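You operate a simulated robot arm through the tools that you are given. There is no shell and no other tool. Be economical: measure what you need, move in short steps, check, and stop when the job is done.

You run a simulated robot arm. Do the job below in one go: nothing can be reset, and whatever is moved stays where it is left.

JOB
Open the left computer drawer, take the ink cartridge that says "black" from there and put it on the front strip of the spectrometer top and shut the drawer again. Set down upright: ink cartridge.

It is judged by the outcome, as a careful person would: the job done as asked, and still so three seconds after it is handed in. It fails if anything else is knocked over, pushed out of place, dropped, spilled or broken.

ROBOT AND FRAMES
A 7-joint arm with a two-finger parallel gripper on a trunk, on a base that drives. Base frame: it is fixed to the floor where the robot stands at the start and does not move with it; the origin is under the middle of the robot, x ahead of it, y to its left, z up. Readings come in m, rad, newtons and seconds.
With the tool pointing down near the work surface it reaches from about 0.34 to 0.76 m from the robot's upright axis, wherever it stands. Its first joint turns from -2.007 to 2.007 rad. Places, roughly: front strip of the spectrometer top (34x18 cm) [1.28, 0.5, 1.38]; left computer drawer [0.6, -0.3, 0.7]. Payload 3.91 kg.
Tool frame: the origin (TCP) lies between the finger pads and is the grasp point; the fingertips stand 0.03 m ahead of it; z points along the fingers, y is the line along which they close. The gripper opens to 0.11 m. The fingers are 0.02 m wide and 0.01 m thick; the gripper's body (0.048 by 0.112 m) begins 0.055 m behind the TCP.
Orientation is that of the tool frame in the base frame, as a unit quaternion [w, x, y, z]. With the fingers straight down and closing along the base's y, the tool's x points along the base's -x, its y along +y and its z along -z.

CONTROLS
- The arm moves only by the tool play_rows. Its argument "increments" is a list of rows, each a list of 3 entries, a list of its own where there are three numbers: the shift along the tool's x, y, z in units of 25 mm (1.0 is 25 mm), then the turn, a rotation vector about the tool's x, y, z in units of 8 degrees (1.0 is 8 degrees), then the gripper command, from -1 (fully open) to 1 (shut), values between in proportion. In form: [[[x, y, z], [ax, ay, az], jaw], ...]. A call has 1 to 8 rows; each row shifts and turns the commanded pose from where the row before left it, along the tool's axes as they then stand. A call with a number of a shift or a turn outside -1 to 1 is refused whole. A row lasts 0.2 s, in which the tool goes at most 0.05 m and 0.15 rad; a call with a longer step from one row to the next is refused whole, and so is a gripper value outside its range. A pose out of reach is approached as far as the arm can. The call stops where the force on the tool passes 40 N (or 10 N more than at its start, if that is more) or the arm is blocked; 0.2 s more then pass. The fingers move at their own pace (about 0.108 m/s each) and stop on an object; they squeeze with about 40 N. The grip force told is the motor's: it shows also when the fingers shut on nothing. Time passes only in rows, and 0.2 s behind the last, so rows that do not move let the fingers close. The reply holds the time, the measured pose of the TCP, the force on the tool along the base axes, the opening and the grip force, in the units named above and with some noise, with the torque about the TCP (base axes, N m) and any sound that the robot's microphone picked up.
- Cameras (640 x 400 px; columns grow to the right, rows downward): "scene" is now at [-0.0006, 0.1365, 1.4502]; the picture's right is [-0.26, -0.97, 0.00], its down [-0.78, 0.21, -0.59] and it looks along [0.57, -0.15, -0.81] (base axes); focal length 279 px, centre (320, 200). "wrist" rides on the gripper at [0.072, 0.017, -0.103] in the tool frame; the picture's right is [-0.23, 0.97, 0.00], its down [-0.76, -0.18, -0.62] and it looks along [-0.61, -0.14, 0.78] (tool axes); focal length 222 px, centre (320, 200). There is no depth. A picture from a camera that has moved, and an enlarged one, comes with that camera's place and axes in the base frame and with its lens. The place of the scene camera against the robot may be out by one fixed shift of up to 0.018 m in any direction.
- get_image(camera): a new picture of that camera. It takes no simulated time.
- lift_body(by): slides the trunk up (or, below 0, down) by that many m; the arm and the scene camera ride with it, the base frame stays. It gives what a move gives, with no picture.
- base_move(legs): drives the robot by 1 to 6 legs, each [ahead, turn to the left] in m and rad, along the robot's own axes; the way and the turn of a leg run together, so that a leg with both is an arc; at most 1.5 m and 3.142 rad a leg. The arm and the cameras ride along, it lands a little off, and it stops where it bumps. It gives what a move gives.
- head_to(pan, tilt): turns the head with the scene camera to pan (to the left, within 2.705 rad either way) and tilt (down, from -0.506 to 1.204), counted from straight ahead of the robot. It gives what a move gives.
- enlarge(camera, box): a new picture of the part [left, top, right, bottom] of that camera's present view, enlarged. It takes no simulated time.
- hand_in(): hands the job in; it is judged then, once.

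Go step by step. Nothing tells you exact positions but the pictures and the camera data: compare them with the known pose of the tool, close in by small moves and look again before you grip or let go. The budget is 120 turns and 90 pictures, counting those below and the enlarged ones. Unless the task says otherwise, let go and move clear before handing in, and close with one line.

The tools are called after "Request:" as a command line: name --argument value ..., lists and objects as JSON in quotes. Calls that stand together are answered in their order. play_rows: Moves the arm, as the interface text tells. Its arguments: {"type":"object","properties":{"increments":{"type":"array"}},"required":["increments"]} The other tools are called the same way: lift_body (by) slides the trunk up or down; base_move (legs) drives the base; head_to (pan, tilt) turns the head that bears the scene camera; get_image (camera) takes a picture; enlarge (camera, box) takes an enlarged picture of a part of a camera's view; hand_in () hands the job in.

At the start:

```text
t: 0.0
ee_pos: [0.4658, -0.065, 0.9605]
tcp_rot: [0.0, 0.0, 1.0, 0.0]
contact_force: [-0.7, 0.5, 0.2]
ft_torque: [0.01, 0.02, 0.01]
opening: 0.1101
gripper_force: 0.0
trunk travel left (down, up): [-0.575, 0.415]
robot x, y, heading: [0.0002, -0.001, -0.002]
head pan, tilt: [-0.264, 0.944]
```

scene: 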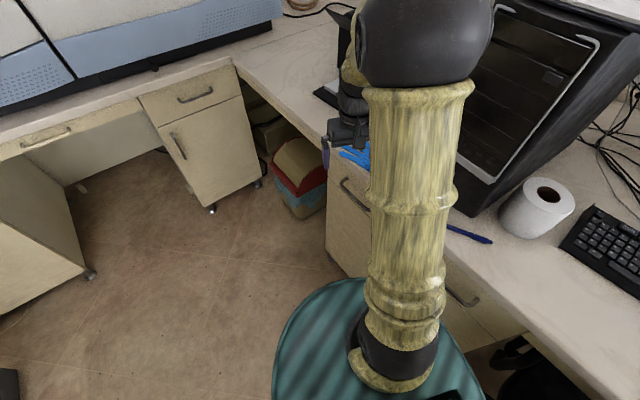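
wrist: 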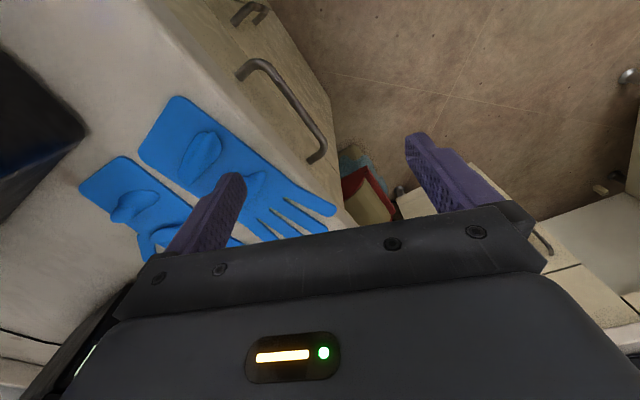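

I see the computer desk to the robot's right front, its left drawer handle running about from (0.42,-0.16) to (0.585,-0.10) at z≈0.70. The spectrometer is on the far bench. I'll look around before placing the base.

Request:
head_to --pan 0.45 --tilt 0.45

Request:
get_image --camera "scene"

Request:
head_to --pan 1.5 --tilt 0.8

Request:
get_image --camera "scene"

```text
t: 1.1
ee_pos: [0.4669, -0.0654, 0.9613]
tcp_rot: [0.001, 0.0, 1.0, 0.0]
contact_force: [0.6, -0.3, -0.5]
ft_torque: [-0.02, 0.02, 0.02]
opening: 0.11
gripper_force: 0.1
trunk travel left (down, up): [-0.575, 0.415]
robot x, y, heading: [-0.0013, -0.0016, 0.001]
head pan, tilt: [0.45, 0.45]
```

```text
87 pictures are left
camera scene: at [0.0116, 0.1955, 1.4917], right [0.43, -0.9, 0.0], down [-0.39, -0.19, -0.9], along [0.81, 0.39, -0.44], focal length 279 px, centre (320, 200)
```

scene: 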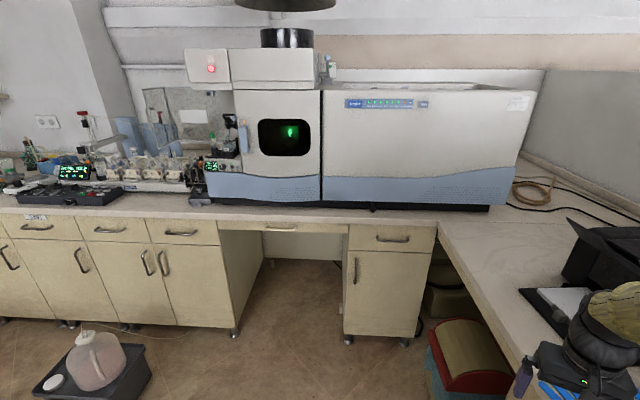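

```text
t: 2.4
ee_pos: [0.4677, -0.0656, 0.9615]
tcp_rot: [0.0, 0.0, 1.0, 0.0]
contact_force: [0.6, -0.1, -0.1]
ft_torque: [0.01, 0.03, 0.0]
opening: 0.1099
gripper_force: 0.1
trunk travel left (down, up): [-0.575, 0.415]
robot x, y, heading: [-0.0002, -0.0008, -0.003]
head pan, tilt: [1.499, 0.799]
```

```text
86 pictures are left
camera scene: at [-0.0653, 0.236, 1.4614], right [1.0, -0.07, 0.0], down [-0.05, -0.71, -0.7], along [0.05, 0.7, -0.72], focal length 279 px, centre (320, 200)
```

scene: 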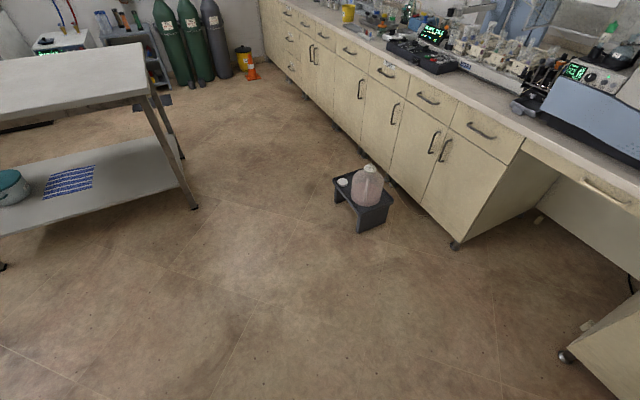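

The floor to the left is clear, so I'll drive round to stand squarely in front of the left drawer, about 0.74 m from the handle.

Request:
base_move --legs '[[0, 1.18], [0.605, 0], [0, -2.37]]'

Request:
head_to --pan 0.25 --tilt 0.8

Request:
get_image --camera "scene"

Request:
get_image --camera "wrist"

```text
t: 3.6
ee_pos: [0.4701, -0.008, 0.9611]
tcp_rot: [0.0, -0.062, 0.998, 0.0]
contact_force: [-0.1, -1.2, 1.0]
ft_torque: [-0.01, -0.01, 0.02]
opening: 0.1099
gripper_force: 0.0
trunk travel left (down, up): [-0.575, 0.415]
robot x, y, heading: [0.0007, 0.0006, 0.125]
head pan, tilt: [1.499, 0.799]
stopped in leg 1: the robot was blocked; the commanded pose is now the measured one
```

```text
t: 5.0
ee_pos: [0.4704, -0.0081, 0.9612]
tcp_rot: [0.0, -0.061, 0.998, 0.0]
contact_force: [0.1, -0.5, 1.0]
ft_torque: [0.04, 0.01, 0.01]
opening: 0.1097
gripper_force: 0.2
trunk travel left (down, up): [-0.575, 0.415]
robot x, y, heading: [0.0004, 0.0023, 0.126]
head pan, tilt: [0.25, 0.799]
```

```text
85 pictures are left
camera scene: at [-0.0144, 0.1765, 1.4613], right [0.36, -0.93, 0.0], down [-0.67, -0.26, -0.7], along [0.65, 0.25, -0.72], focal length 279 px, centre (320, 200)
```

scene: 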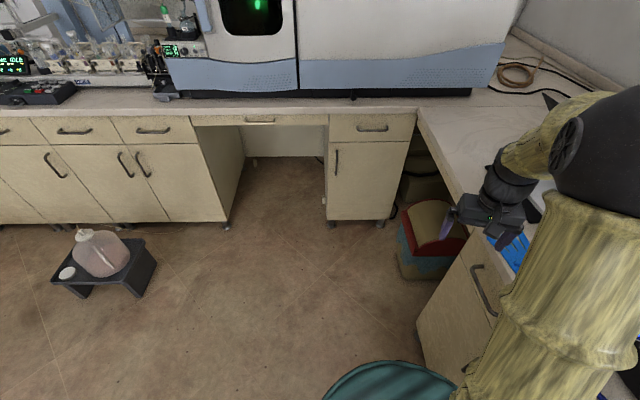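

```text
84 pictures are left
camera wrist: at [0.3976, -0.0001, 1.0635], right [0.1, 0.99, 0.0], down [0.78, -0.08, 0.62], along [0.62, -0.07, -0.78], focal length 222 px, centre (320, 200)
```

wrist: 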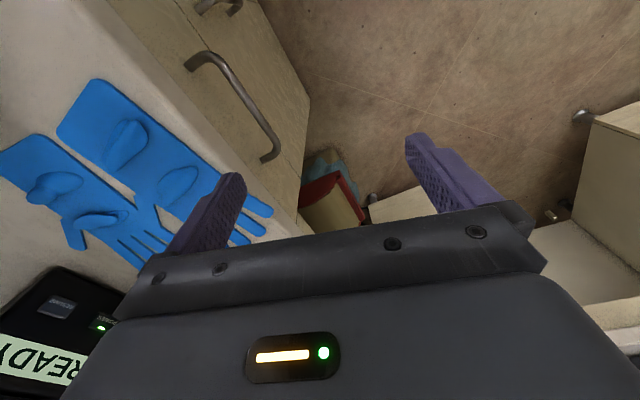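

The turn was blocked by something at about 0.125 rad; I'll look to the right and behind to see what touches.

Request:
head_to --pan -1.3 --tilt 0.9

Request:
get_image --camera "scene"

Request:
head_to --pan -2.6 --tilt 0.9

Request:
get_image --camera "scene"

Request:
head_to --pan 2.4 --tilt 0.9

Request:
get_image --camera "scene"

```text
t: 6.7
ee_pos: [0.4708, -0.0073, 0.9605]
tcp_rot: [0.0, -0.062, 0.998, 0.001]
contact_force: [0.1, -0.4, -0.7]
ft_torque: [0.03, 0.02, 0.0]
opening: 0.1098
gripper_force: 0.1
trunk travel left (down, up): [-0.575, 0.415]
robot x, y, heading: [0.002, 0.0018, 0.121]
head pan, tilt: [-1.3, 0.901]
```

```text
83 pictures are left
camera scene: at [-0.0605, 0.0773, 1.4535], right [-0.92, -0.38, 0.0], down [-0.3, 0.72, -0.62], along [0.24, -0.57, -0.78], focal length 279 px, centre (320, 200)
```

scene: 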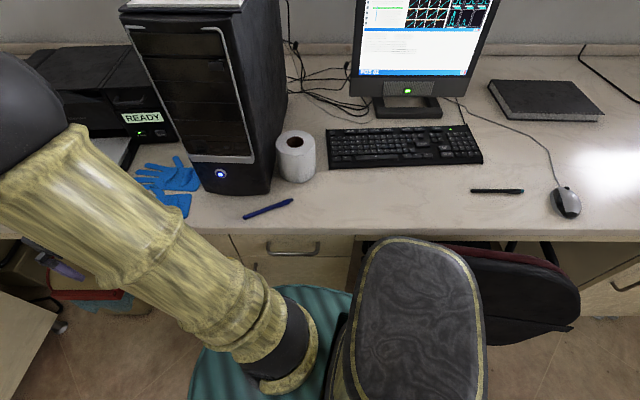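

```text
t: 8.1
ee_pos: [0.4708, -0.0074, 0.9618]
tcp_rot: [0.0, -0.062, 0.998, 0.0]
contact_force: [0.4, -0.4, -0.2]
ft_torque: [0.01, -0.01, -0.02]
opening: 0.1099
gripper_force: 0.0
trunk travel left (down, up): [-0.575, 0.415]
robot x, y, heading: [-0.0008, 0.0006, 0.123]
head pan, tilt: [-2.601, 0.901]
```

```text
82 pictures are left
camera scene: at [-0.1489, 0.1005, 1.4535], right [-0.62, 0.79, 0.0], down [0.62, 0.48, -0.62], along [-0.49, -0.38, -0.78], focal length 279 px, centre (320, 200)
```

scene: 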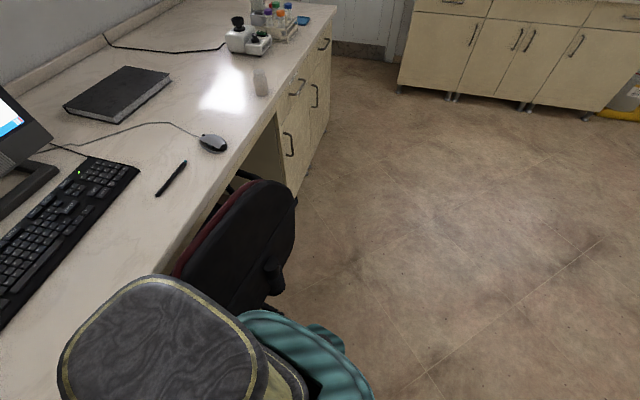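

```text
t: 12.1
ee_pos: [0.4712, -0.0083, 0.962]
tcp_rot: [0.0, -0.062, 0.998, 0.0]
contact_force: [0.7, 0.0, -0.4]
ft_torque: [0.01, 0.02, 0.03]
opening: 0.1101
gripper_force: 0.0
trunk travel left (down, up): [-0.575, 0.415]
robot x, y, heading: [-0.0006, -0.0023, 0.12]
head pan, tilt: [2.4, 0.901]
```

```text
81 pictures are left
camera scene: at [-0.151, 0.1908, 1.4535], right [0.58, 0.81, 0.0], down [0.64, -0.45, -0.62], along [-0.51, 0.36, -0.78], focal length 279 px, centre (320, 200)
```

scene: 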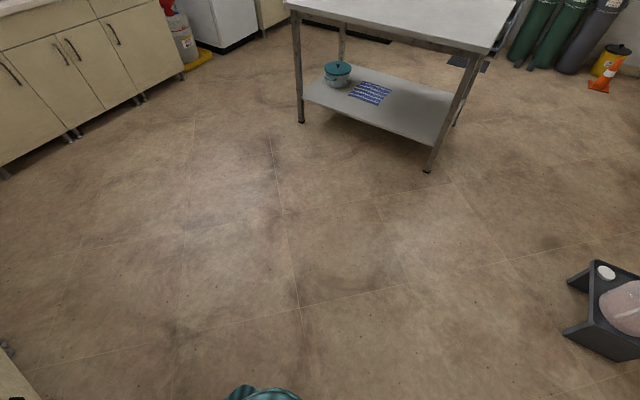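

The desk chair stands close behind the robot on the right, most likely what the turn touched. I'll ease forward a little first, then turn away.

Request:
base_move --legs '[[0.08, 0.0], [0.06, 0.2]]'

Request:
head_to --pan -2.2 --tilt 1.1

Request:
get_image --camera "scene"

```text
t: 13.9
ee_pos: [0.6017, 0.1116, 0.9616]
tcp_rot: [0.001, -0.164, 0.986, 0.0]
contact_force: [1.0, -0.3, -1.0]
ft_torque: [0.0, 0.01, -0.03]
opening: 0.1099
gripper_force: 0.1
trunk travel left (down, up): [-0.575, 0.415]
robot x, y, heading: [0.1351, 0.023, 0.325]
head pan, tilt: [2.4, 0.901]
```

```text
t: 17.5
ee_pos: [0.6009, 0.1118, 0.9614]
tcp_rot: [0.0, -0.163, 0.987, 0.0]
contact_force: [0.3, -0.9, -0.3]
ft_torque: [0.02, 0.0, 0.01]
opening: 0.1102
gripper_force: 0.1
trunk travel left (down, up): [-0.575, 0.415]
robot x, y, heading: [0.1389, 0.0231, 0.33]
head pan, tilt: [-2.201, 1.1]
```

```text
80 pictures are left
camera scene: at [0.0025, 0.0909, 1.4396], right [-0.95, 0.3, 0.0], down [0.26, 0.85, -0.45], along [-0.13, -0.43, -0.89], focal length 279 px, centre (320, 200)
```

scene: 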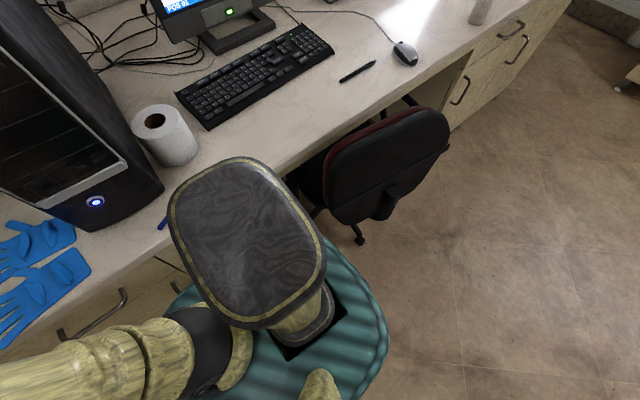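

The chair is clear now. I'll arc forward-left away from the desk and drive to the spot in front of the drawer.

Request:
base_move --legs '[[0.15, 0.5], [0, 0.815], [0.455, 0]]'

```text
t: 19.1
ee_pos: [0.6041, 0.2879, 0.9608]
tcp_rot: [-0.001, -0.33, 0.944, -0.001]
contact_force: [0.7, -0.5, 0.5]
ft_torque: [0.02, 0.0, 0.0]
opening: 0.11
gripper_force: 0.1
trunk travel left (down, up): [-0.575, 0.415]
robot x, y, heading: [0.1955, 0.0496, 0.49]
head pan, tilt: [-2.201, 1.1]
stopped in leg 1: the robot was blocked; the commanded pose is now the measured one
```

Blocked again; let me look at the right side to see the contact.

Request:
head_to --pan -1.8 --tilt 1.2

Request:
get_image --camera "scene"

```text
t: 20.0
ee_pos: [0.6045, 0.2858, 0.9607]
tcp_rot: [-0.001, -0.33, 0.944, -0.001]
contact_force: [-0.7, 0.0, -0.4]
ft_torque: [0.01, -0.01, 0.02]
opening: 0.1097
gripper_force: 0.1
trunk travel left (down, up): [-0.575, 0.415]
robot x, y, heading: [0.1965, 0.0485, 0.492]
head pan, tilt: [-1.799, 1.201]
```

```text
79 pictures are left
camera scene: at [0.0759, 0.1051, 1.4336], right [-0.97, -0.26, 0.0], down [-0.24, 0.9, -0.36], along [0.09, -0.35, -0.93], focal length 279 px, centre (320, 200)
```

scene: 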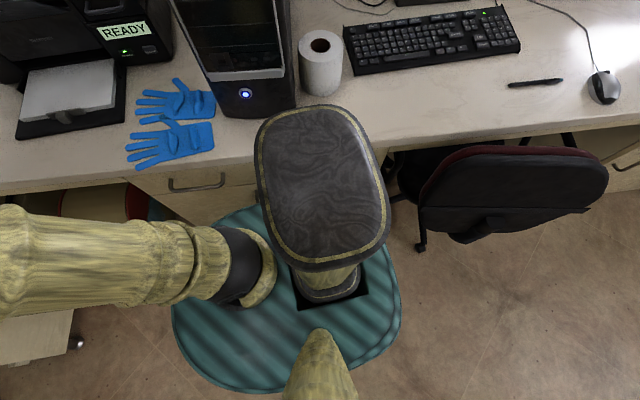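

The base's front-right rim is against the drawer cabinet. Driving straight ahead now slides away from the desk; I'll do that before turning more.

Request:
base_move --legs '[[0.12, 0.0], [0.08, 0.15]]'

```text
t: 21.8
ee_pos: [0.7252, 0.3794, 0.9606]
tcp_rot: [-0.001, -0.355, 0.935, -0.001]
contact_force: [0.8, 0.3, -0.4]
ft_torque: [0.0, 0.01, -0.02]
opening: 0.1099
gripper_force: 0.0
trunk travel left (down, up): [-0.575, 0.415]
robot x, y, heading: [0.3286, 0.1216, 0.511]
head pan, tilt: [-1.799, 1.201]
stopped in leg 2: the robot was blocked; the commanded pose is now the measured one
```

Moved ahead but turning is still blocked. I'll look again at the right-hand side and ahead.

Request:
get_image --camera "scene"

Request:
head_to --pan 0.3 --tilt 1.0

Request:
get_image --camera "scene"

```text
78 pictures are left
camera scene: at [0.2087, 0.1743, 1.4336], right [-0.96, -0.28, 0.0], down [-0.26, 0.89, -0.36], along [0.1, -0.35, -0.93], focal length 279 px, centre (320, 200)
```

scene: 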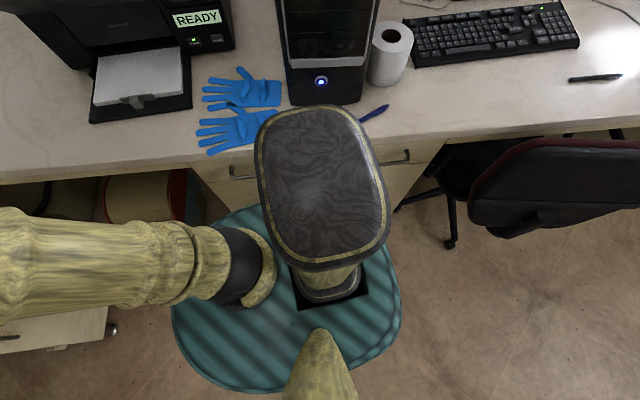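

```text
t: 23.8
ee_pos: [0.7253, 0.3806, 0.961]
tcp_rot: [-0.001, -0.356, 0.935, -0.001]
contact_force: [1.1, 0.0, -0.3]
ft_torque: [0.01, 0.0, 0.03]
opening: 0.1101
gripper_force: 0.0
trunk travel left (down, up): [-0.575, 0.415]
robot x, y, heading: [0.3313, 0.1224, 0.51]
head pan, tilt: [0.3, 1.0]
```

```text
77 pictures are left
camera scene: at [0.2405, 0.2786, 1.4462], right [0.73, -0.69, 0.0], down [-0.58, -0.61, -0.54], along [0.37, 0.39, -0.84], focal length 279 px, centre (320, 200)
```

scene: 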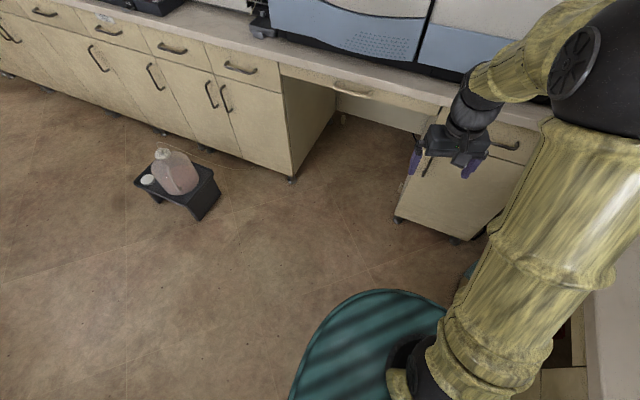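

The base rim is just touching the cabinet, and turning left presses a corner in. I'll zigzag: turn right, back away from the desk, keeping clear of the chair.

Request:
base_move --legs '[[0, -0.5], [-0.2, 0], [0, -0.25], [-0.18, 0]]'

```text
t: 28.8
ee_pos: [0.4181, 0.0815, 0.9609]
tcp_rot: [-0.001, 0.013, 1.0, -0.001]
contact_force: [0.6, 0.7, -0.1]
ft_torque: [-0.03, -0.03, 0.0]
opening: 0.1102
gripper_force: 0.1
trunk travel left (down, up): [-0.575, 0.415]
robot x, y, heading: [-0.0477, 0.1599, -0.244]
head pan, tilt: [0.3, 1.0]
```

That worked; now on to the stand point and face the drawer.

Request:
base_move --legs '[[0, 1.207], [0.487, 0], [0, -2.153]]'

Request:
head_to --pan 0.35 --tilt 0.85

Request:
get_image --camera "scene"

Request:
get_image --camera "wrist"

```text
t: 39.7
ee_pos: [0.4472, 0.1336, 0.9598]
tcp_rot: [-0.002, 0.458, 0.889, 0.0]
contact_force: [0.1, -0.6, 0.3]
ft_torque: [0.03, 0.03, -0.01]
opening: 0.1099
gripper_force: 0.1
trunk travel left (down, up): [-0.575, 0.415]
robot x, y, heading: [0.2348, 0.5554, -1.172]
head pan, tilt: [0.3, 1.0]
```

```text
t: 40.4
ee_pos: [0.4479, 0.1338, 0.9604]
tcp_rot: [-0.001, 0.459, 0.889, -0.001]
contact_force: [1.0, -0.1, 0.7]
ft_torque: [-0.01, 0.0, 0.0]
opening: 0.1104
gripper_force: 0.1
trunk travel left (down, up): [-0.575, 0.415]
robot x, y, heading: [0.2331, 0.5514, -1.167]
head pan, tilt: [0.351, 0.85]
```

```text
76 pictures are left
camera scene: at [0.3933, 0.6143, 1.4573], right [-0.73, -0.68, 0.0], down [-0.51, 0.55, -0.66], along [0.45, -0.48, -0.75], focal length 279 px, centre (320, 200)
```

scene: 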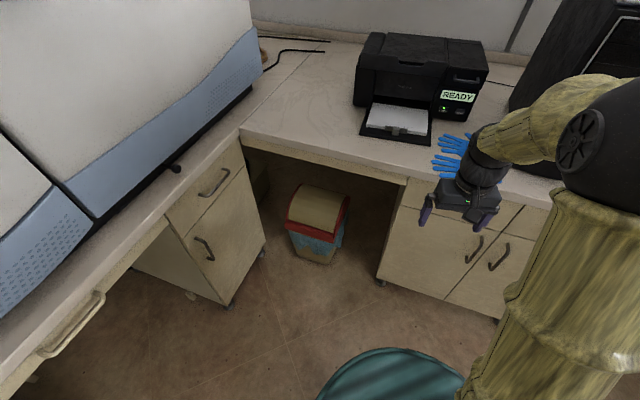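

```text
75 pictures are left
camera wrist: at [0.4203, 0.2024, 1.0629], right [0.93, 0.38, 0.0], down [0.3, -0.72, 0.62], along [0.23, -0.58, -0.78], focal length 222 px, centre (320, 200)
```

wrist: 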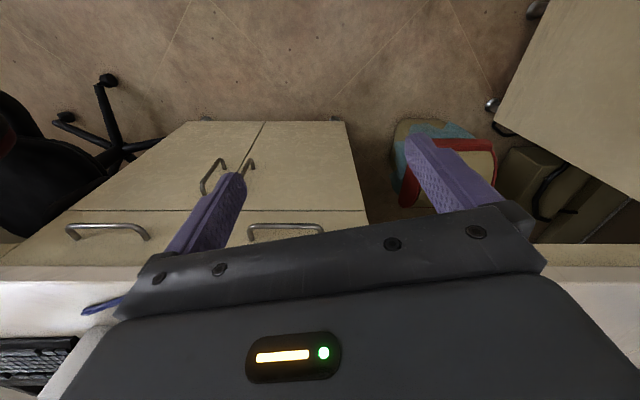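

The left drawer's handle is at about (0.48,-0.125,0.745), and the robot stands about 0.72 m square to it. I'll roll the gripper so the fingers close across the bar, then pitch it forward.

Request:
play_rows --increments '[[[0, 0, 0], [0, 0, -0.97], -1], [[0, 0, 0], [0, 0, -0.97], -1], [[0, 0, 0], [0, 0, -0.97], -1], [[0, 0, 0], [0, 0, -0.97], -1], [[0, 0, 0], [0, 0, -0.97], -1], [[0, 0, 0], [0, 0, -0.97], -1], [[0, 0, 0], [0, 0, -0.97], -1], [[0, 0, 0], [0, 0, -0.97], -1]]'

Request:
play_rows --increments '[[[0, 0, 0], [0, 0, -0.95], -1], [[0, 0, 0], [0, 0, -0.95], -1], [[0, -0.7, 0], [0, 0, 0], -1], [[0, -0.7, 0], [0, 0, 0], -1], [[0, 0, 0], [1, 0, 0], -1], [[0, 0, 0], [1, 0, 0], -1], [[0, 0, 0], [1, 0, 0], -1], [[0, 0, 0], [1, 0, 0], -1]]'

```text
t: 42.2
ee_pos: [0.4486, 0.1352, 0.9605]
tcp_rot: [-0.001, -0.066, 0.998, 0.0]
contact_force: [-1.1, -0.5, 0.7]
ft_torque: [0.0, -0.05, 0.02]
opening: 0.1102
gripper_force: 0.0
trunk travel left (down, up): [-0.575, 0.415]
robot x, y, heading: [0.2361, 0.5576, -1.164]
head pan, tilt: [0.351, 0.85]
```

```text
t: 44.0
ee_pos: [0.4625, 0.1025, 0.9599]
tcp_rot: [0.053, -0.19, 0.942, -0.27]
contact_force: [0.2, 0.5, -0.2]
ft_torque: [0.01, 0.03, 0.01]
opening: 0.1101
gripper_force: 0.1
trunk travel left (down, up): [-0.575, 0.415]
robot x, y, heading: [0.2348, 0.5522, -1.169]
head pan, tilt: [0.351, 0.85]
```

Orientation is on track (tool tilted 32° forward). I'll finish the pitch while moving ahead and to the right toward the handle's line.

Request:
play_rows --increments '[[[0.345, -0.458, 0.286], [1, 0, 0], -1], [[0.345, -0.414, 0.347], [1, 0, 0], -1], [[0.345, -0.361, 0.4], [1, 0, 0], -1], [[0.345, -0.302, 0.448], [1, 0, 0], -1], [[0.345, -0.237, 0.485], [1, 0, 0], -1], [[0.345, -0.167, 0.514], [1, 0, 0], -1], [[0.345, -0.094, 0.532], [1, 0, 0], -1], [[0.345, 0, 0.54], [0.25, 0, 0], -1]]'

Request:
get_image --camera "wrist"

Request:
get_image --camera "scene"

```text
t: 45.8
ee_pos: [0.4404, -0.0241, 0.9607]
tcp_rot: [-0.139, 0.14, -0.693, 0.694]
contact_force: [0.0, -0.2, -0.3]
ft_torque: [-0.01, -0.02, 0.0]
opening: 0.1101
gripper_force: 0.0
trunk travel left (down, up): [-0.575, 0.415]
robot x, y, heading: [0.2341, 0.5533, -1.168]
head pan, tilt: [0.351, 0.85]
```

```text
74 pictures are left
camera wrist: at [0.3336, 0.0425, 0.9422], right [0.21, 0.09, -0.97], down [0.46, 0.87, 0.18], along [0.86, -0.49, 0.14], focal length 222 px, centre (320, 200)
```

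wrist: 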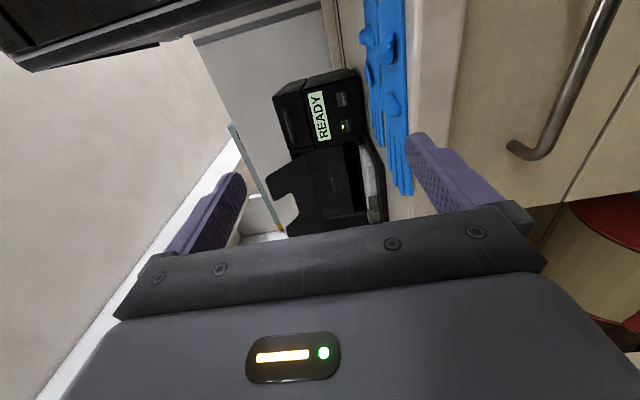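

```text
73 pictures are left
camera scene: at [0.3934, 0.614, 1.4573], right [-0.73, -0.68, 0.0], down [-0.51, 0.55, -0.66], along [0.45, -0.48, -0.75], focal length 279 px, centre (320, 200)
```

scene: 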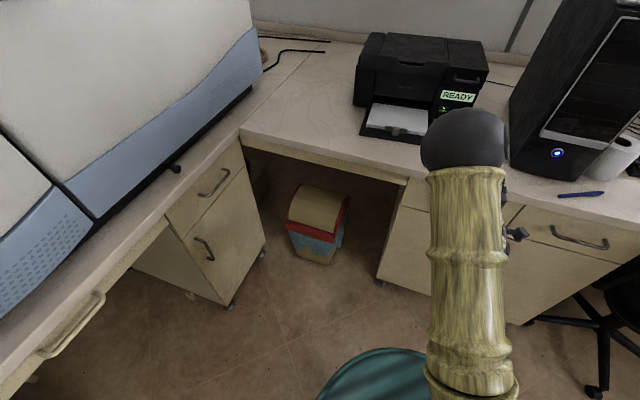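

The bar end triangulates to about (0.555,-0.097,0.752), so the handle is at z≈0.75. I'll lower the trunk to that height and look.

Request:
lift_body --by -0.21

Request:
get_image --camera "wrist"

```text
t: 48.1
ee_pos: [0.4402, -0.0234, 0.7498]
tcp_rot: [0.139, -0.14, 0.694, -0.693]
contact_force: [-0.3, -0.4, -0.1]
ft_torque: [-0.03, -0.03, -0.02]
opening: 0.1103
gripper_force: 0.1
trunk travel left (down, up): [-0.365, 0.625]
robot x, y, heading: [0.2339, 0.5551, -1.171]
head pan, tilt: [0.351, 0.85]
```

```text
72 pictures are left
camera wrist: at [0.3337, 0.0429, 0.7326], right [0.21, 0.09, -0.97], down [0.46, 0.87, 0.18], along [0.86, -0.49, 0.14], focal length 222 px, centre (320, 200)
```

wrist: 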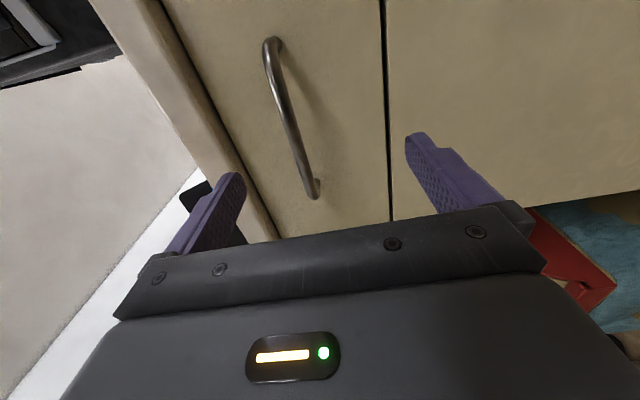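

Now the bar reads z≈0.774, middle about (0.472,-0.11). I'll raise by 24 mm, advance 50 mm and check.

Request:
play_rows --increments '[[[0, -0.96, 0], [0, 0, 0], -1], [[0, 0, 1], [0, 0, 0], -1], [[0, 0, 1], [0, 0, 0], -1]]'

Request:
get_image --camera "wrist"

```text
t: 48.9
ee_pos: [0.4597, -0.0698, 0.7725]
tcp_rot: [0.138, -0.139, 0.694, -0.692]
contact_force: [0.1, -0.6, -0.8]
ft_torque: [0.03, 0.0, 0.03]
opening: 0.1099
gripper_force: 0.0
trunk travel left (down, up): [-0.365, 0.625]
robot x, y, heading: [0.238, 0.5557, -1.168]
head pan, tilt: [0.351, 0.85]
```

```text
71 pictures are left
camera wrist: at [0.353, -0.0026, 0.7553], right [0.21, 0.09, -0.97], down [0.46, 0.87, 0.18], along [0.86, -0.49, 0.14], focal length 222 px, centre (320, 200)
```

wrist: 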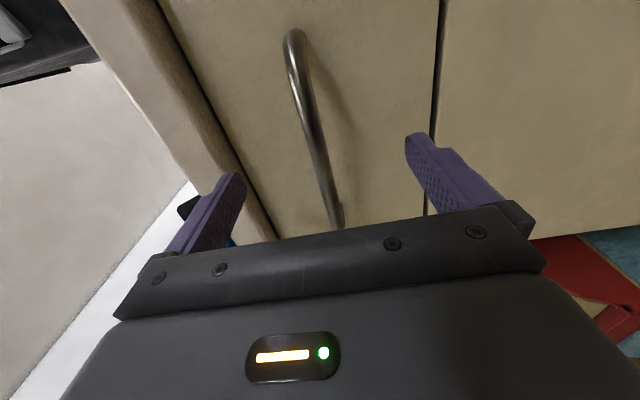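

The bar sits level with the TCP. I'll half close the fingers and advance the last 30 mm.

Request:
play_rows --increments '[[[0, 0, 0], [0, 0, 0], 0.1], [[0, 0, 0], [0, 0, 0], 0.1], [[0, 0, 0.6], [0, 0, 0], 0.1], [[0, 0, 0.6], [0, 0, 0], 0.1]]'

Request:
get_image --camera "wrist"

```text
t: 49.9
ee_pos: [0.4704, -0.0979, 0.7735]
tcp_rot: [0.139, -0.14, 0.694, -0.693]
contact_force: [1.2, -0.8, -0.1]
ft_torque: [0.0, 0.01, -0.02]
opening: 0.0495
gripper_force: 0.0
trunk travel left (down, up): [-0.365, 0.625]
robot x, y, heading: [0.2359, 0.556, -1.165]
head pan, tilt: [0.351, 0.85]
```

```text
70 pictures are left
camera wrist: at [0.3643, -0.0306, 0.7554], right [0.21, 0.09, -0.97], down [0.46, 0.87, 0.18], along [0.86, -0.49, 0.14], focal length 222 px, centre (320, 200)
```

wrist: 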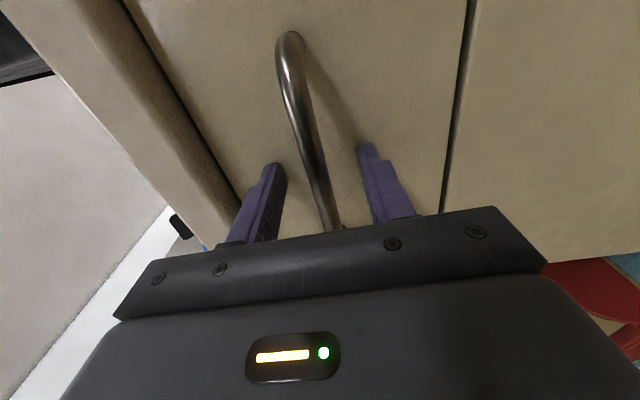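

The bar lies between the fingers. Closing on it.

Request:
play_rows --increments '[[[0, 0, 0], [0, 0, 0], 1], [[0, 0, 0], [0, 0, 0], 1], [[0, 0, 0], [0, 0, 0], 1]]'

Request:
get_image --camera "wrist"

```text
t: 50.7
ee_pos: [0.4713, -0.0978, 0.772]
tcp_rot: [0.138, -0.141, 0.695, -0.692]
contact_force: [-0.5, 2.2, -9.5]
ft_torque: [0.02, -0.09, -0.11]
opening: 0.0116
gripper_force: 45.1
trunk travel left (down, up): [-0.365, 0.625]
robot x, y, heading: [0.2344, 0.5546, -1.171]
head pan, tilt: [0.351, 0.85]
```

```text
69 pictures are left
camera wrist: at [0.3644, -0.0307, 0.7541], right [0.21, 0.09, -0.97], down [0.46, 0.87, 0.18], along [0.86, -0.49, 0.14], focal length 222 px, centre (320, 200)
```

wrist: 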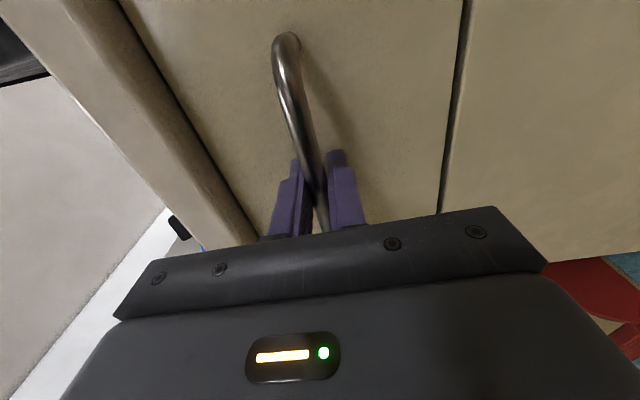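

Gripped (opening 11.6 mm). Pulling the drawer out slowly.

Request:
play_rows --increments '[[[0, 0, -0.4], [0, 0, 0], 1], [[0, 0, -0.6], [0, 0, 0], 1], [[0, 0, -0.8], [0, 0, 0], 1], [[0, 0, -0.8], [0, 0, 0], 1], [[0, 0, -0.8], [0, 0, 0], 1], [[0, 0, -0.6], [0, 0, 0], 1]]'

Request:
get_image --camera "scene"

```text
t: 52.1
ee_pos: [0.4346, -0.0061, 0.7722]
tcp_rot: [0.137, -0.141, 0.697, -0.69]
contact_force: [2.6, 2.3, -29.7]
ft_torque: [0.04, -0.13, -0.66]
opening: 0.0112
gripper_force: 45.0
trunk travel left (down, up): [-0.365, 0.625]
robot x, y, heading: [0.2318, 0.5503, -1.163]
head pan, tilt: [0.351, 0.85]
```

```text
68 pictures are left
camera scene: at [0.3945, 0.6122, 1.2471], right [-0.73, -0.68, 0.0], down [-0.51, 0.55, -0.66], along [0.45, -0.48, -0.75], focal length 279 px, centre (320, 200)
```

scene: 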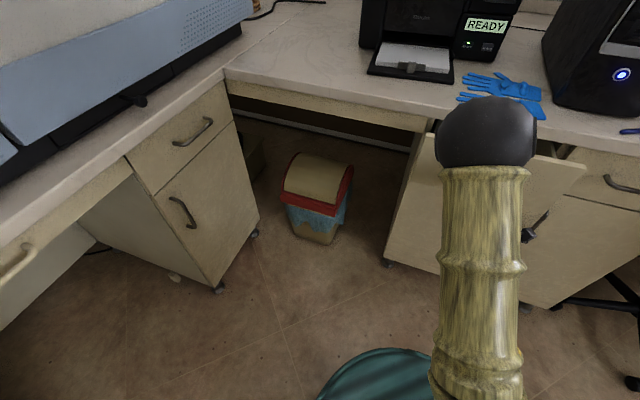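

The drawer slides. I'll relieve the vertical strain by lowering 2 mm and pull further.

Request:
play_rows --increments '[[[0, 0.1, -0.3], [0, 0, 0], 1], [[0, 0, -0.6], [0, 0, 0], 1], [[0, 0, -0.6], [0, 0, 0], 1]]'

Request:
base_move --legs '[[-0.08, 0]]'

Request:
get_image --camera "scene"

```text
t: 52.9
ee_pos: [0.4188, 0.0293, 0.7709]
tcp_rot: [-0.138, 0.14, -0.693, 0.693]
contact_force: [1.5, 0.9, -17.8]
ft_torque: [0.02, -0.16, 1.09]
opening: 0.0114
gripper_force: 44.6
trunk travel left (down, up): [-0.365, 0.625]
robot x, y, heading: [0.231, 0.5514, -1.169]
head pan, tilt: [0.351, 0.85]
```

```text
t: 53.9
ee_pos: [0.3874, 0.1026, 0.7726]
tcp_rot: [0.139, -0.141, 0.694, -0.693]
contact_force: [11.0, 6.0, -11.9]
ft_torque: [-0.01, -0.14, -0.66]
opening: 0.0113
gripper_force: 44.7
trunk travel left (down, up): [-0.365, 0.625]
robot x, y, heading: [0.2022, 0.6292, -1.171]
head pan, tilt: [0.351, 0.85]
```

```text
67 pictures are left
camera scene: at [0.3638, 0.6865, 1.2472], right [-0.73, -0.68, 0.0], down [-0.51, 0.55, -0.66], along [0.45, -0.48, -0.75], focal length 279 px, centre (320, 200)
```

scene: 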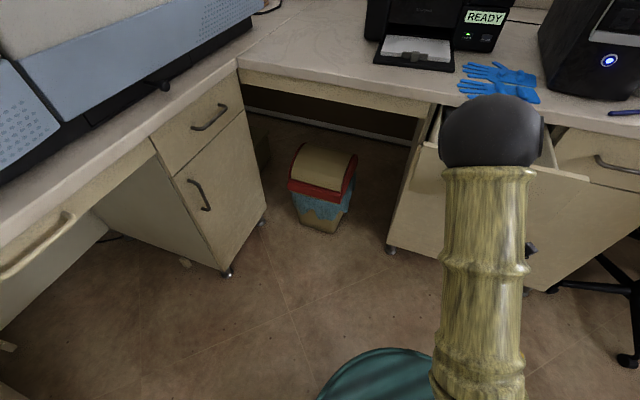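

Opened about 0.22 m. A bit further, then I'll release and look inside.

Request:
base_move --legs '[[-0.08, 0]]'

Request:
play_rows --increments '[[[0, 0, 0], [0, 0, 0], 0.3], [[0, 0, 0], [0, 0, 0], 0.3], [[0, 0, -0.8], [0, 0, 0], 0.3], [[0, 0, -0.8], [0, 0, 0], 0.3], [[0, 0, -0.8], [0, 0, 0], 0.3]]'

Request:
lift_body --by 0.28

Request:
get_image --camera "wrist"

Request:
get_image --camera "scene"

```text
t: 55.0
ee_pos: [0.3579, 0.178, 0.7709]
tcp_rot: [0.14, -0.141, 0.694, -0.692]
contact_force: [6.2, 3.1, -3.9]
ft_torque: [0.01, -0.04, 0.04]
opening: 0.0114
gripper_force: 44.5
trunk travel left (down, up): [-0.365, 0.625]
robot x, y, heading: [0.1724, 0.702, -1.167]
head pan, tilt: [0.351, 0.85]
```

```text
t: 56.2
ee_pos: [0.3514, 0.1872, 0.7722]
tcp_rot: [0.141, -0.142, 0.693, -0.693]
contact_force: [-0.4, -0.3, 0.3]
ft_torque: [0.0, -0.01, -0.01]
opening: 0.0385
gripper_force: 0.2
out of reach, approached as far as the arm can: row 3, 4, 5
trunk travel left (down, up): [-0.365, 0.625]
robot x, y, heading: [0.1736, 0.7027, -1.168]
head pan, tilt: [0.351, 0.85]
```

```text
t: 57.0
ee_pos: [0.3508, 0.1877, 0.7941]
tcp_rot: [0.137, -0.143, 0.708, -0.678]
contact_force: [-2.8, -0.1, -31.5]
ft_torque: [0.17, 0.06, -0.24]
opening: 0.054
gripper_force: 16.0
trunk travel left (down, up): [-0.398, 0.592]
robot x, y, heading: [0.1711, 0.6991, -1.165]
head pan, tilt: [0.351, 0.85]
stopped: the force on the tool passed its limit (the readings are from after the stop); the commanded pose is now the measured one
```

```text
66 pictures are left
camera wrist: at [0.2442, 0.2549, 0.7795], right [0.19, 0.12, -0.97], down [0.46, 0.86, 0.2], along [0.86, -0.49, 0.11], focal length 222 px, centre (320, 200)
```

wrist: 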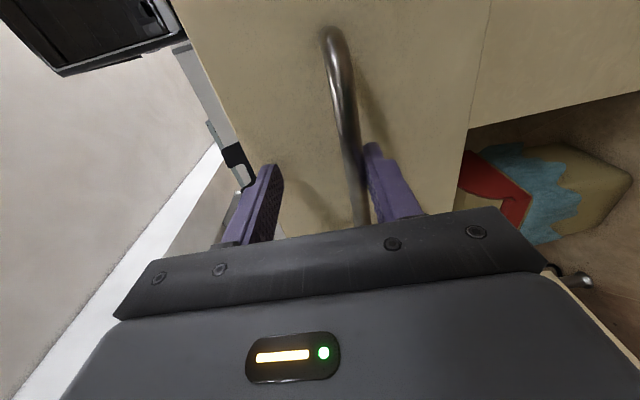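

```text
65 pictures are left
camera scene: at [0.331, 0.76, 1.2802], right [-0.73, -0.68, 0.0], down [-0.51, 0.55, -0.66], along [0.45, -0.48, -0.75], focal length 279 px, centre (320, 200)
```

scene: 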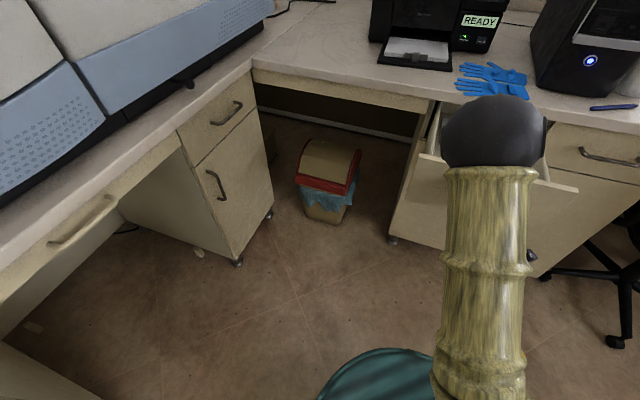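

The arm couldn't retract that far, so the lower finger caught the bar when lifting. I'll lower back and drive the base backward to free it.

Request:
lift_body --by -0.021

Request:
get_image --camera "wrist"

```text
t: 57.7
ee_pos: [0.3507, 0.1876, 0.7779]
tcp_rot: [0.139, -0.142, 0.7, -0.685]
contact_force: [0.3, 0.4, -0.1]
ft_torque: [0.0, 0.0, -0.03]
opening: 0.0387
gripper_force: 0.0
trunk travel left (down, up): [-0.377, 0.613]
robot x, y, heading: [0.1735, 0.7026, -1.166]
head pan, tilt: [0.351, 0.85]
```

```text
64 pictures are left
camera wrist: at [0.2446, 0.2543, 0.763], right [0.2, 0.11, -0.97], down [0.46, 0.87, 0.19], along [0.86, -0.49, 0.12], focal length 222 px, centre (320, 200)
```

wrist: 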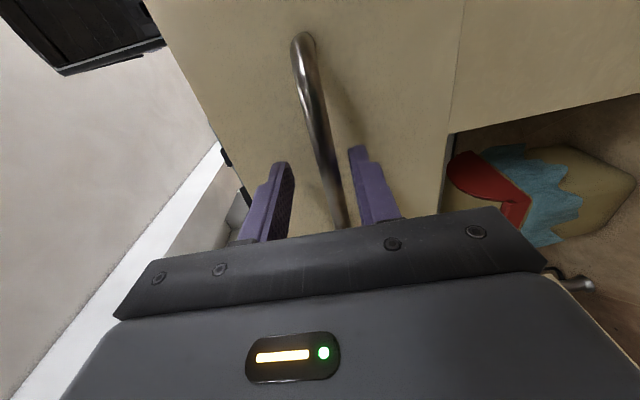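

Free between the fingers again, with no force. Backing the base off so the fingers clear the bar.

Request:
base_move --legs '[[-0.08, 0]]'

Request:
get_image --camera "wrist"

```text
t: 58.7
ee_pos: [0.3199, 0.2598, 0.7781]
tcp_rot: [0.139, -0.142, 0.702, -0.684]
contact_force: [0.3, 0.2, 0.5]
ft_torque: [0.02, -0.01, 0.0]
opening: 0.0385
gripper_force: 0.0
trunk travel left (down, up): [-0.377, 0.613]
robot x, y, heading: [0.1382, 0.7731, -1.169]
head pan, tilt: [0.351, 0.85]
```

```text
63 pictures are left
camera wrist: at [0.2131, 0.3267, 0.762], right [0.2, 0.11, -0.97], down [0.46, 0.87, 0.19], along [0.86, -0.49, 0.12], focal length 222 px, centre (320, 200)
```

wrist: 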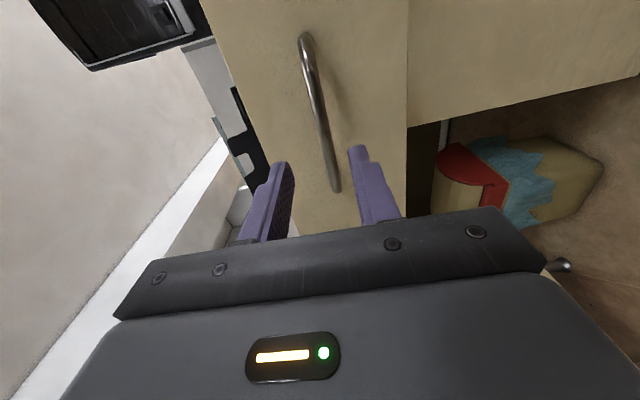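

Clear of the handle. Raising the trunk, then pitching the tool back to look down into the drawer.

Request:
lift_body --by 0.32

Request:
play_rows --increments '[[[0, 0, 0], [-1, 0, 0], -1], [[0, 0, 0], [-1, 0, 0], -1], [[0, 0, 0], [-1, 0, 0], -1], [[0, 0, 0], [-1, 0, 0], -1], [[0, 0, 0], [-1, 0, 0], -1], [[0, 0, 0], [-1, 0, 0], -1], [[0, 0, 0], [-1, 0, 0], -1], [[0, 0, 0], [-1, 0, 0], -1]]'

Request:
head_to --pan 0.0 --tilt 0.75

Request:
get_image --camera "scene"

Request:
get_image --camera "wrist"

```text
t: 61.9
ee_pos: [0.3201, 0.26, 1.0973]
tcp_rot: [0.138, -0.142, 0.702, -0.684]
contact_force: [-0.3, -0.6, 0.1]
ft_torque: [-0.02, -0.03, 0.01]
opening: 0.0385
gripper_force: 0.0
trunk travel left (down, up): [-0.697, 0.293]
robot x, y, heading: [0.1416, 0.7739, -1.169]
head pan, tilt: [0.351, 0.85]
```

```text
t: 63.7
ee_pos: [0.3048, 0.2593, 1.0632]
tcp_rot: [0.027, -0.179, 0.962, -0.203]
contact_force: [1.2, -0.4, 3.4]
ft_torque: [0.01, 0.13, -0.03]
opening: 0.11
gripper_force: 0.0
out of reach, approached as far as the arm can: row 7
trunk travel left (down, up): [-0.697, 0.293]
robot x, y, heading: [0.1403, 0.7739, -1.173]
head pan, tilt: [0.351, 0.85]
```

```text
t: 64.5
ee_pos: [0.3091, 0.2604, 1.0625]
tcp_rot: [0.027, -0.181, 0.962, -0.202]
contact_force: [-0.3, 0.1, -0.8]
ft_torque: [0.02, -0.04, -0.02]
opening: 0.1099
gripper_force: 0.1
trunk travel left (down, up): [-0.697, 0.293]
robot x, y, heading: [0.1386, 0.772, -1.171]
head pan, tilt: [0.0, 0.75]
```

```text
62 pictures are left
camera scene: at [0.2788, 0.8152, 1.5873], right [-0.92, -0.39, 0.0], down [-0.27, 0.63, -0.73], along [0.29, -0.67, -0.68], focal length 279 px, centre (320, 200)
```

scene: 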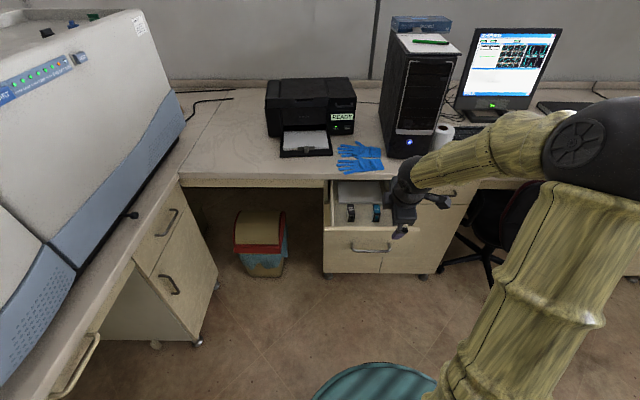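

```text
61 pictures are left
camera wrist: at [0.2225, 0.2877, 1.1511], right [-0.12, 0.91, -0.4], down [0.69, 0.36, 0.62], along [0.71, -0.2, -0.67], focal length 222 px, centre (320, 200)
```

wrist: 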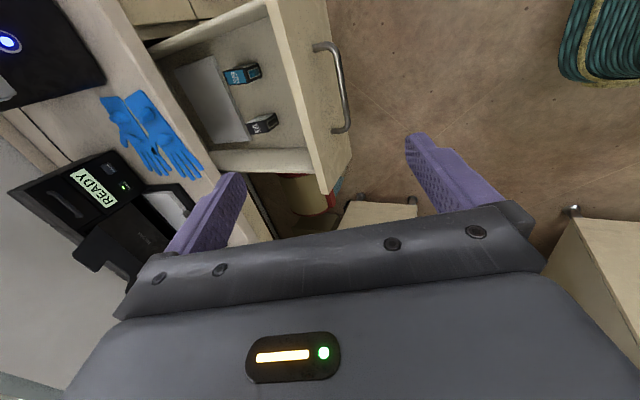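

Two cartridges stand in the drawer, one with cyan, one with black. Zooming in on both views.

Request:
enlarge --camera "scene" --box '[320, 170, 420, 270]'

Request:
enlarge --camera "wrist" --box '[160, 30, 360, 200]'

```text
4.00 times, centred on (370, 220) of scene
camera zoom: at [0.2788, 0.8152, 1.5873], right [-0.92, -0.39, 0.0], down [-0.27, 0.63, -0.73], along [0.29, -0.67, -0.68], focal length 1116 px, centre (120, 120)
```

zoom: 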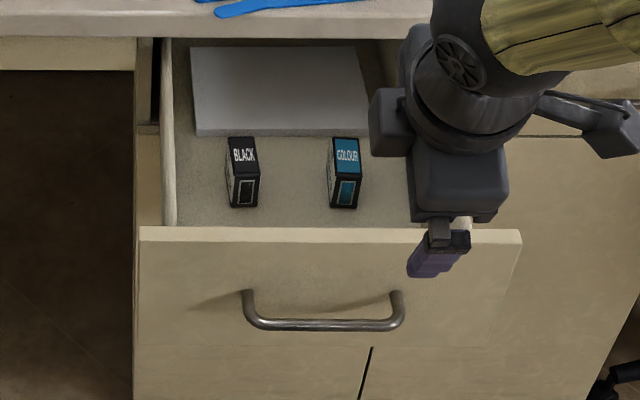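

```text
2.35 times, centred on (260, 115) of wrist
camera zoom: at [0.2225, 0.2877, 1.1511], right [-0.12, 0.91, -0.4], down [0.69, 0.36, 0.62], along [0.71, -0.2, -0.67], focal length 523 px, centre (461, 400)
```

zoom: 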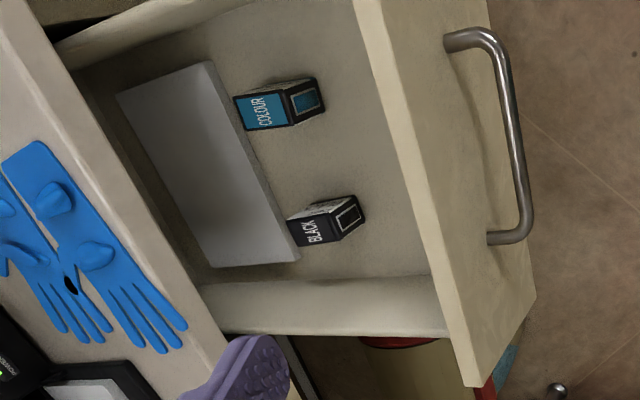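

"BLACK" is the left one, standing upright at about (0.494,-0.01), top z≈0.75, bottom ≈0.70, roughly 3 cm wide. I'll point the tool straight down with fingers closing left-right and drive forward 0.2 m.

Request:
play_rows --increments '[[[0, 0, 0], [-0.98, 0, 0], -1], [[0, 0, 0], [-0.98, 0, 0], -1], [[0, 0, 0], [-0.98, 0, 0], -1], [[0, 0, 0], [0, 0, 1], -1], [[0, 0, 0], [0, 0, 1], -1], [[0, 0, 0], [0, 0, 1], -1], [[0, 0, 0], [0, 0, 1], -1], [[0, 0, 0], [0, 0, 1], -1]]'

Request:
play_rows --increments '[[[0, 0, 0], [0, 0, 1], -1], [[0, 0, 0], [0, 0, 1], -1], [[0, 0, 0], [0, 0, 1], -1], [[0, 0, 0], [0, 0, 1], -1], [[0, 0, 0], [0, 0, 1], -1], [[0, 0, 0], [0, 0, 1], -1], [[0, 0, 0], [0, 0, 0.25], -1]]'

Request:
base_move --legs '[[0.2, 0]]'

Request:
get_image --camera "wrist"

Request:
get_image --camera "scene"

```text
t: 66.3
ee_pos: [0.3238, 0.2649, 1.0718]
tcp_rot: [0.004, 0.151, 0.989, -0.008]
contact_force: [-0.3, -0.3, -0.1]
ft_torque: [-0.02, 0.04, -0.01]
opening: 0.1101
gripper_force: 0.1
trunk travel left (down, up): [-0.697, 0.293]
robot x, y, heading: [0.1445, 0.7747, -1.177]
head pan, tilt: [0.0, 0.75]
```

```text
t: 67.9
ee_pos: [0.3242, 0.2647, 1.0712]
tcp_rot: [0.007, 0.554, 0.832, -0.006]
contact_force: [0.3, 0.3, -0.1]
ft_torque: [0.01, 0.0, -0.03]
opening: 0.1102
gripper_force: 0.1
trunk travel left (down, up): [-0.697, 0.293]
robot x, y, heading: [0.1404, 0.7757, -1.174]
head pan, tilt: [0.0, 0.75]
```

```text
t: 69.5
ee_pos: [0.3997, 0.0805, 1.0698]
tcp_rot: [0.007, 0.552, 0.834, -0.005]
contact_force: [0.3, 0.4, -0.8]
ft_torque: [0.04, 0.0, 0.0]
opening: 0.1099
gripper_force: 0.1
trunk travel left (down, up): [-0.697, 0.293]
robot x, y, heading: [0.2174, 0.5903, -1.166]
head pan, tilt: [0.0, 0.75]
```

```text
58 pictures are left
camera wrist: at [0.3885, 0.1564, 1.1714], right [0.99, 0.17, 0.0], down [0.13, -0.76, 0.64], along [0.11, -0.63, -0.77], focal length 222 px, centre (320, 200)
```

wrist: 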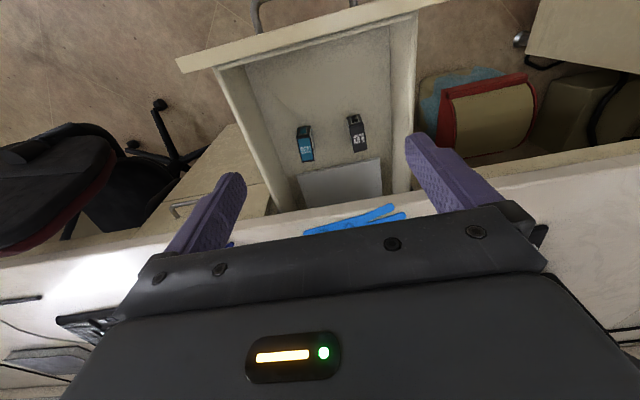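

```text
57 pictures are left
camera scene: at [0.3562, 0.6322, 1.5872], right [-0.92, -0.39, 0.0], down [-0.27, 0.63, -0.73], along [0.29, -0.67, -0.68], focal length 279 px, centre (320, 200)
```

scene: 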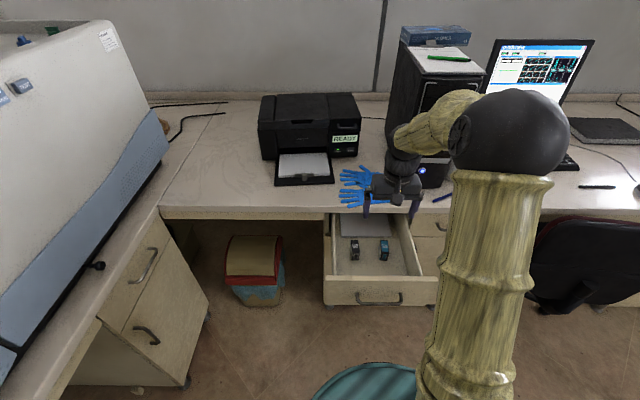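

Tool points straight down at heading ≈-1.17. Zooming to fix the black cartridge's place.

Request:
enlarge --camera "wrist" --box '[270, 80, 430, 200]'

Request:
enlarge --camera "scene" --box '[320, 220, 420, 290]'

```text
3.33 times, centred on (350, 140) of wrist
camera zoom: at [0.3885, 0.1564, 1.1714], right [0.99, 0.17, 0.0], down [0.13, -0.76, 0.64], along [0.11, -0.63, -0.77], focal length 740 px, centre (220, 400)
```

zoom: 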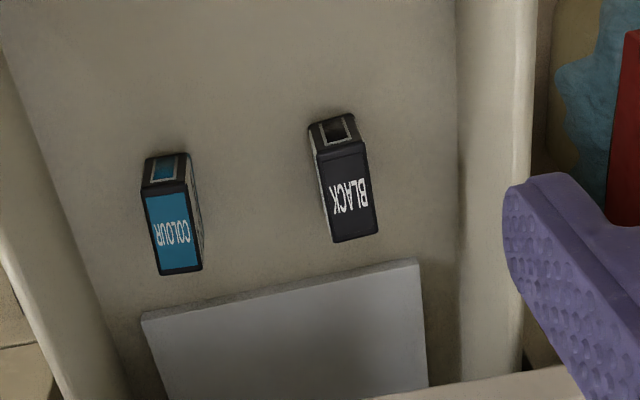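

```text
5.71 times, centred on (370, 255) of scene
camera zoom: at [0.3562, 0.6322, 1.5872], right [-0.92, -0.39, 0.0], down [-0.27, 0.63, -0.73], along [0.29, -0.67, -0.68], focal length 1594 px, centre (34, -114)
```

zoom: 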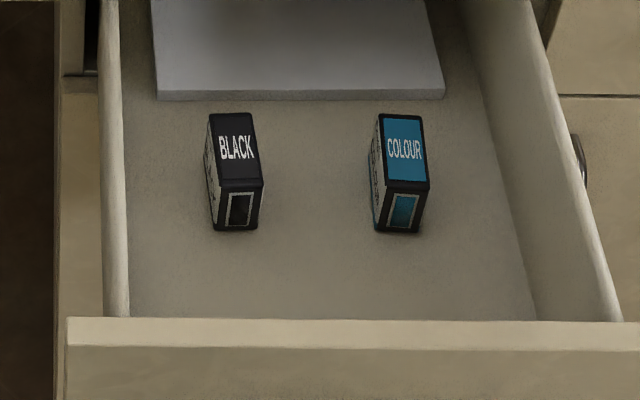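

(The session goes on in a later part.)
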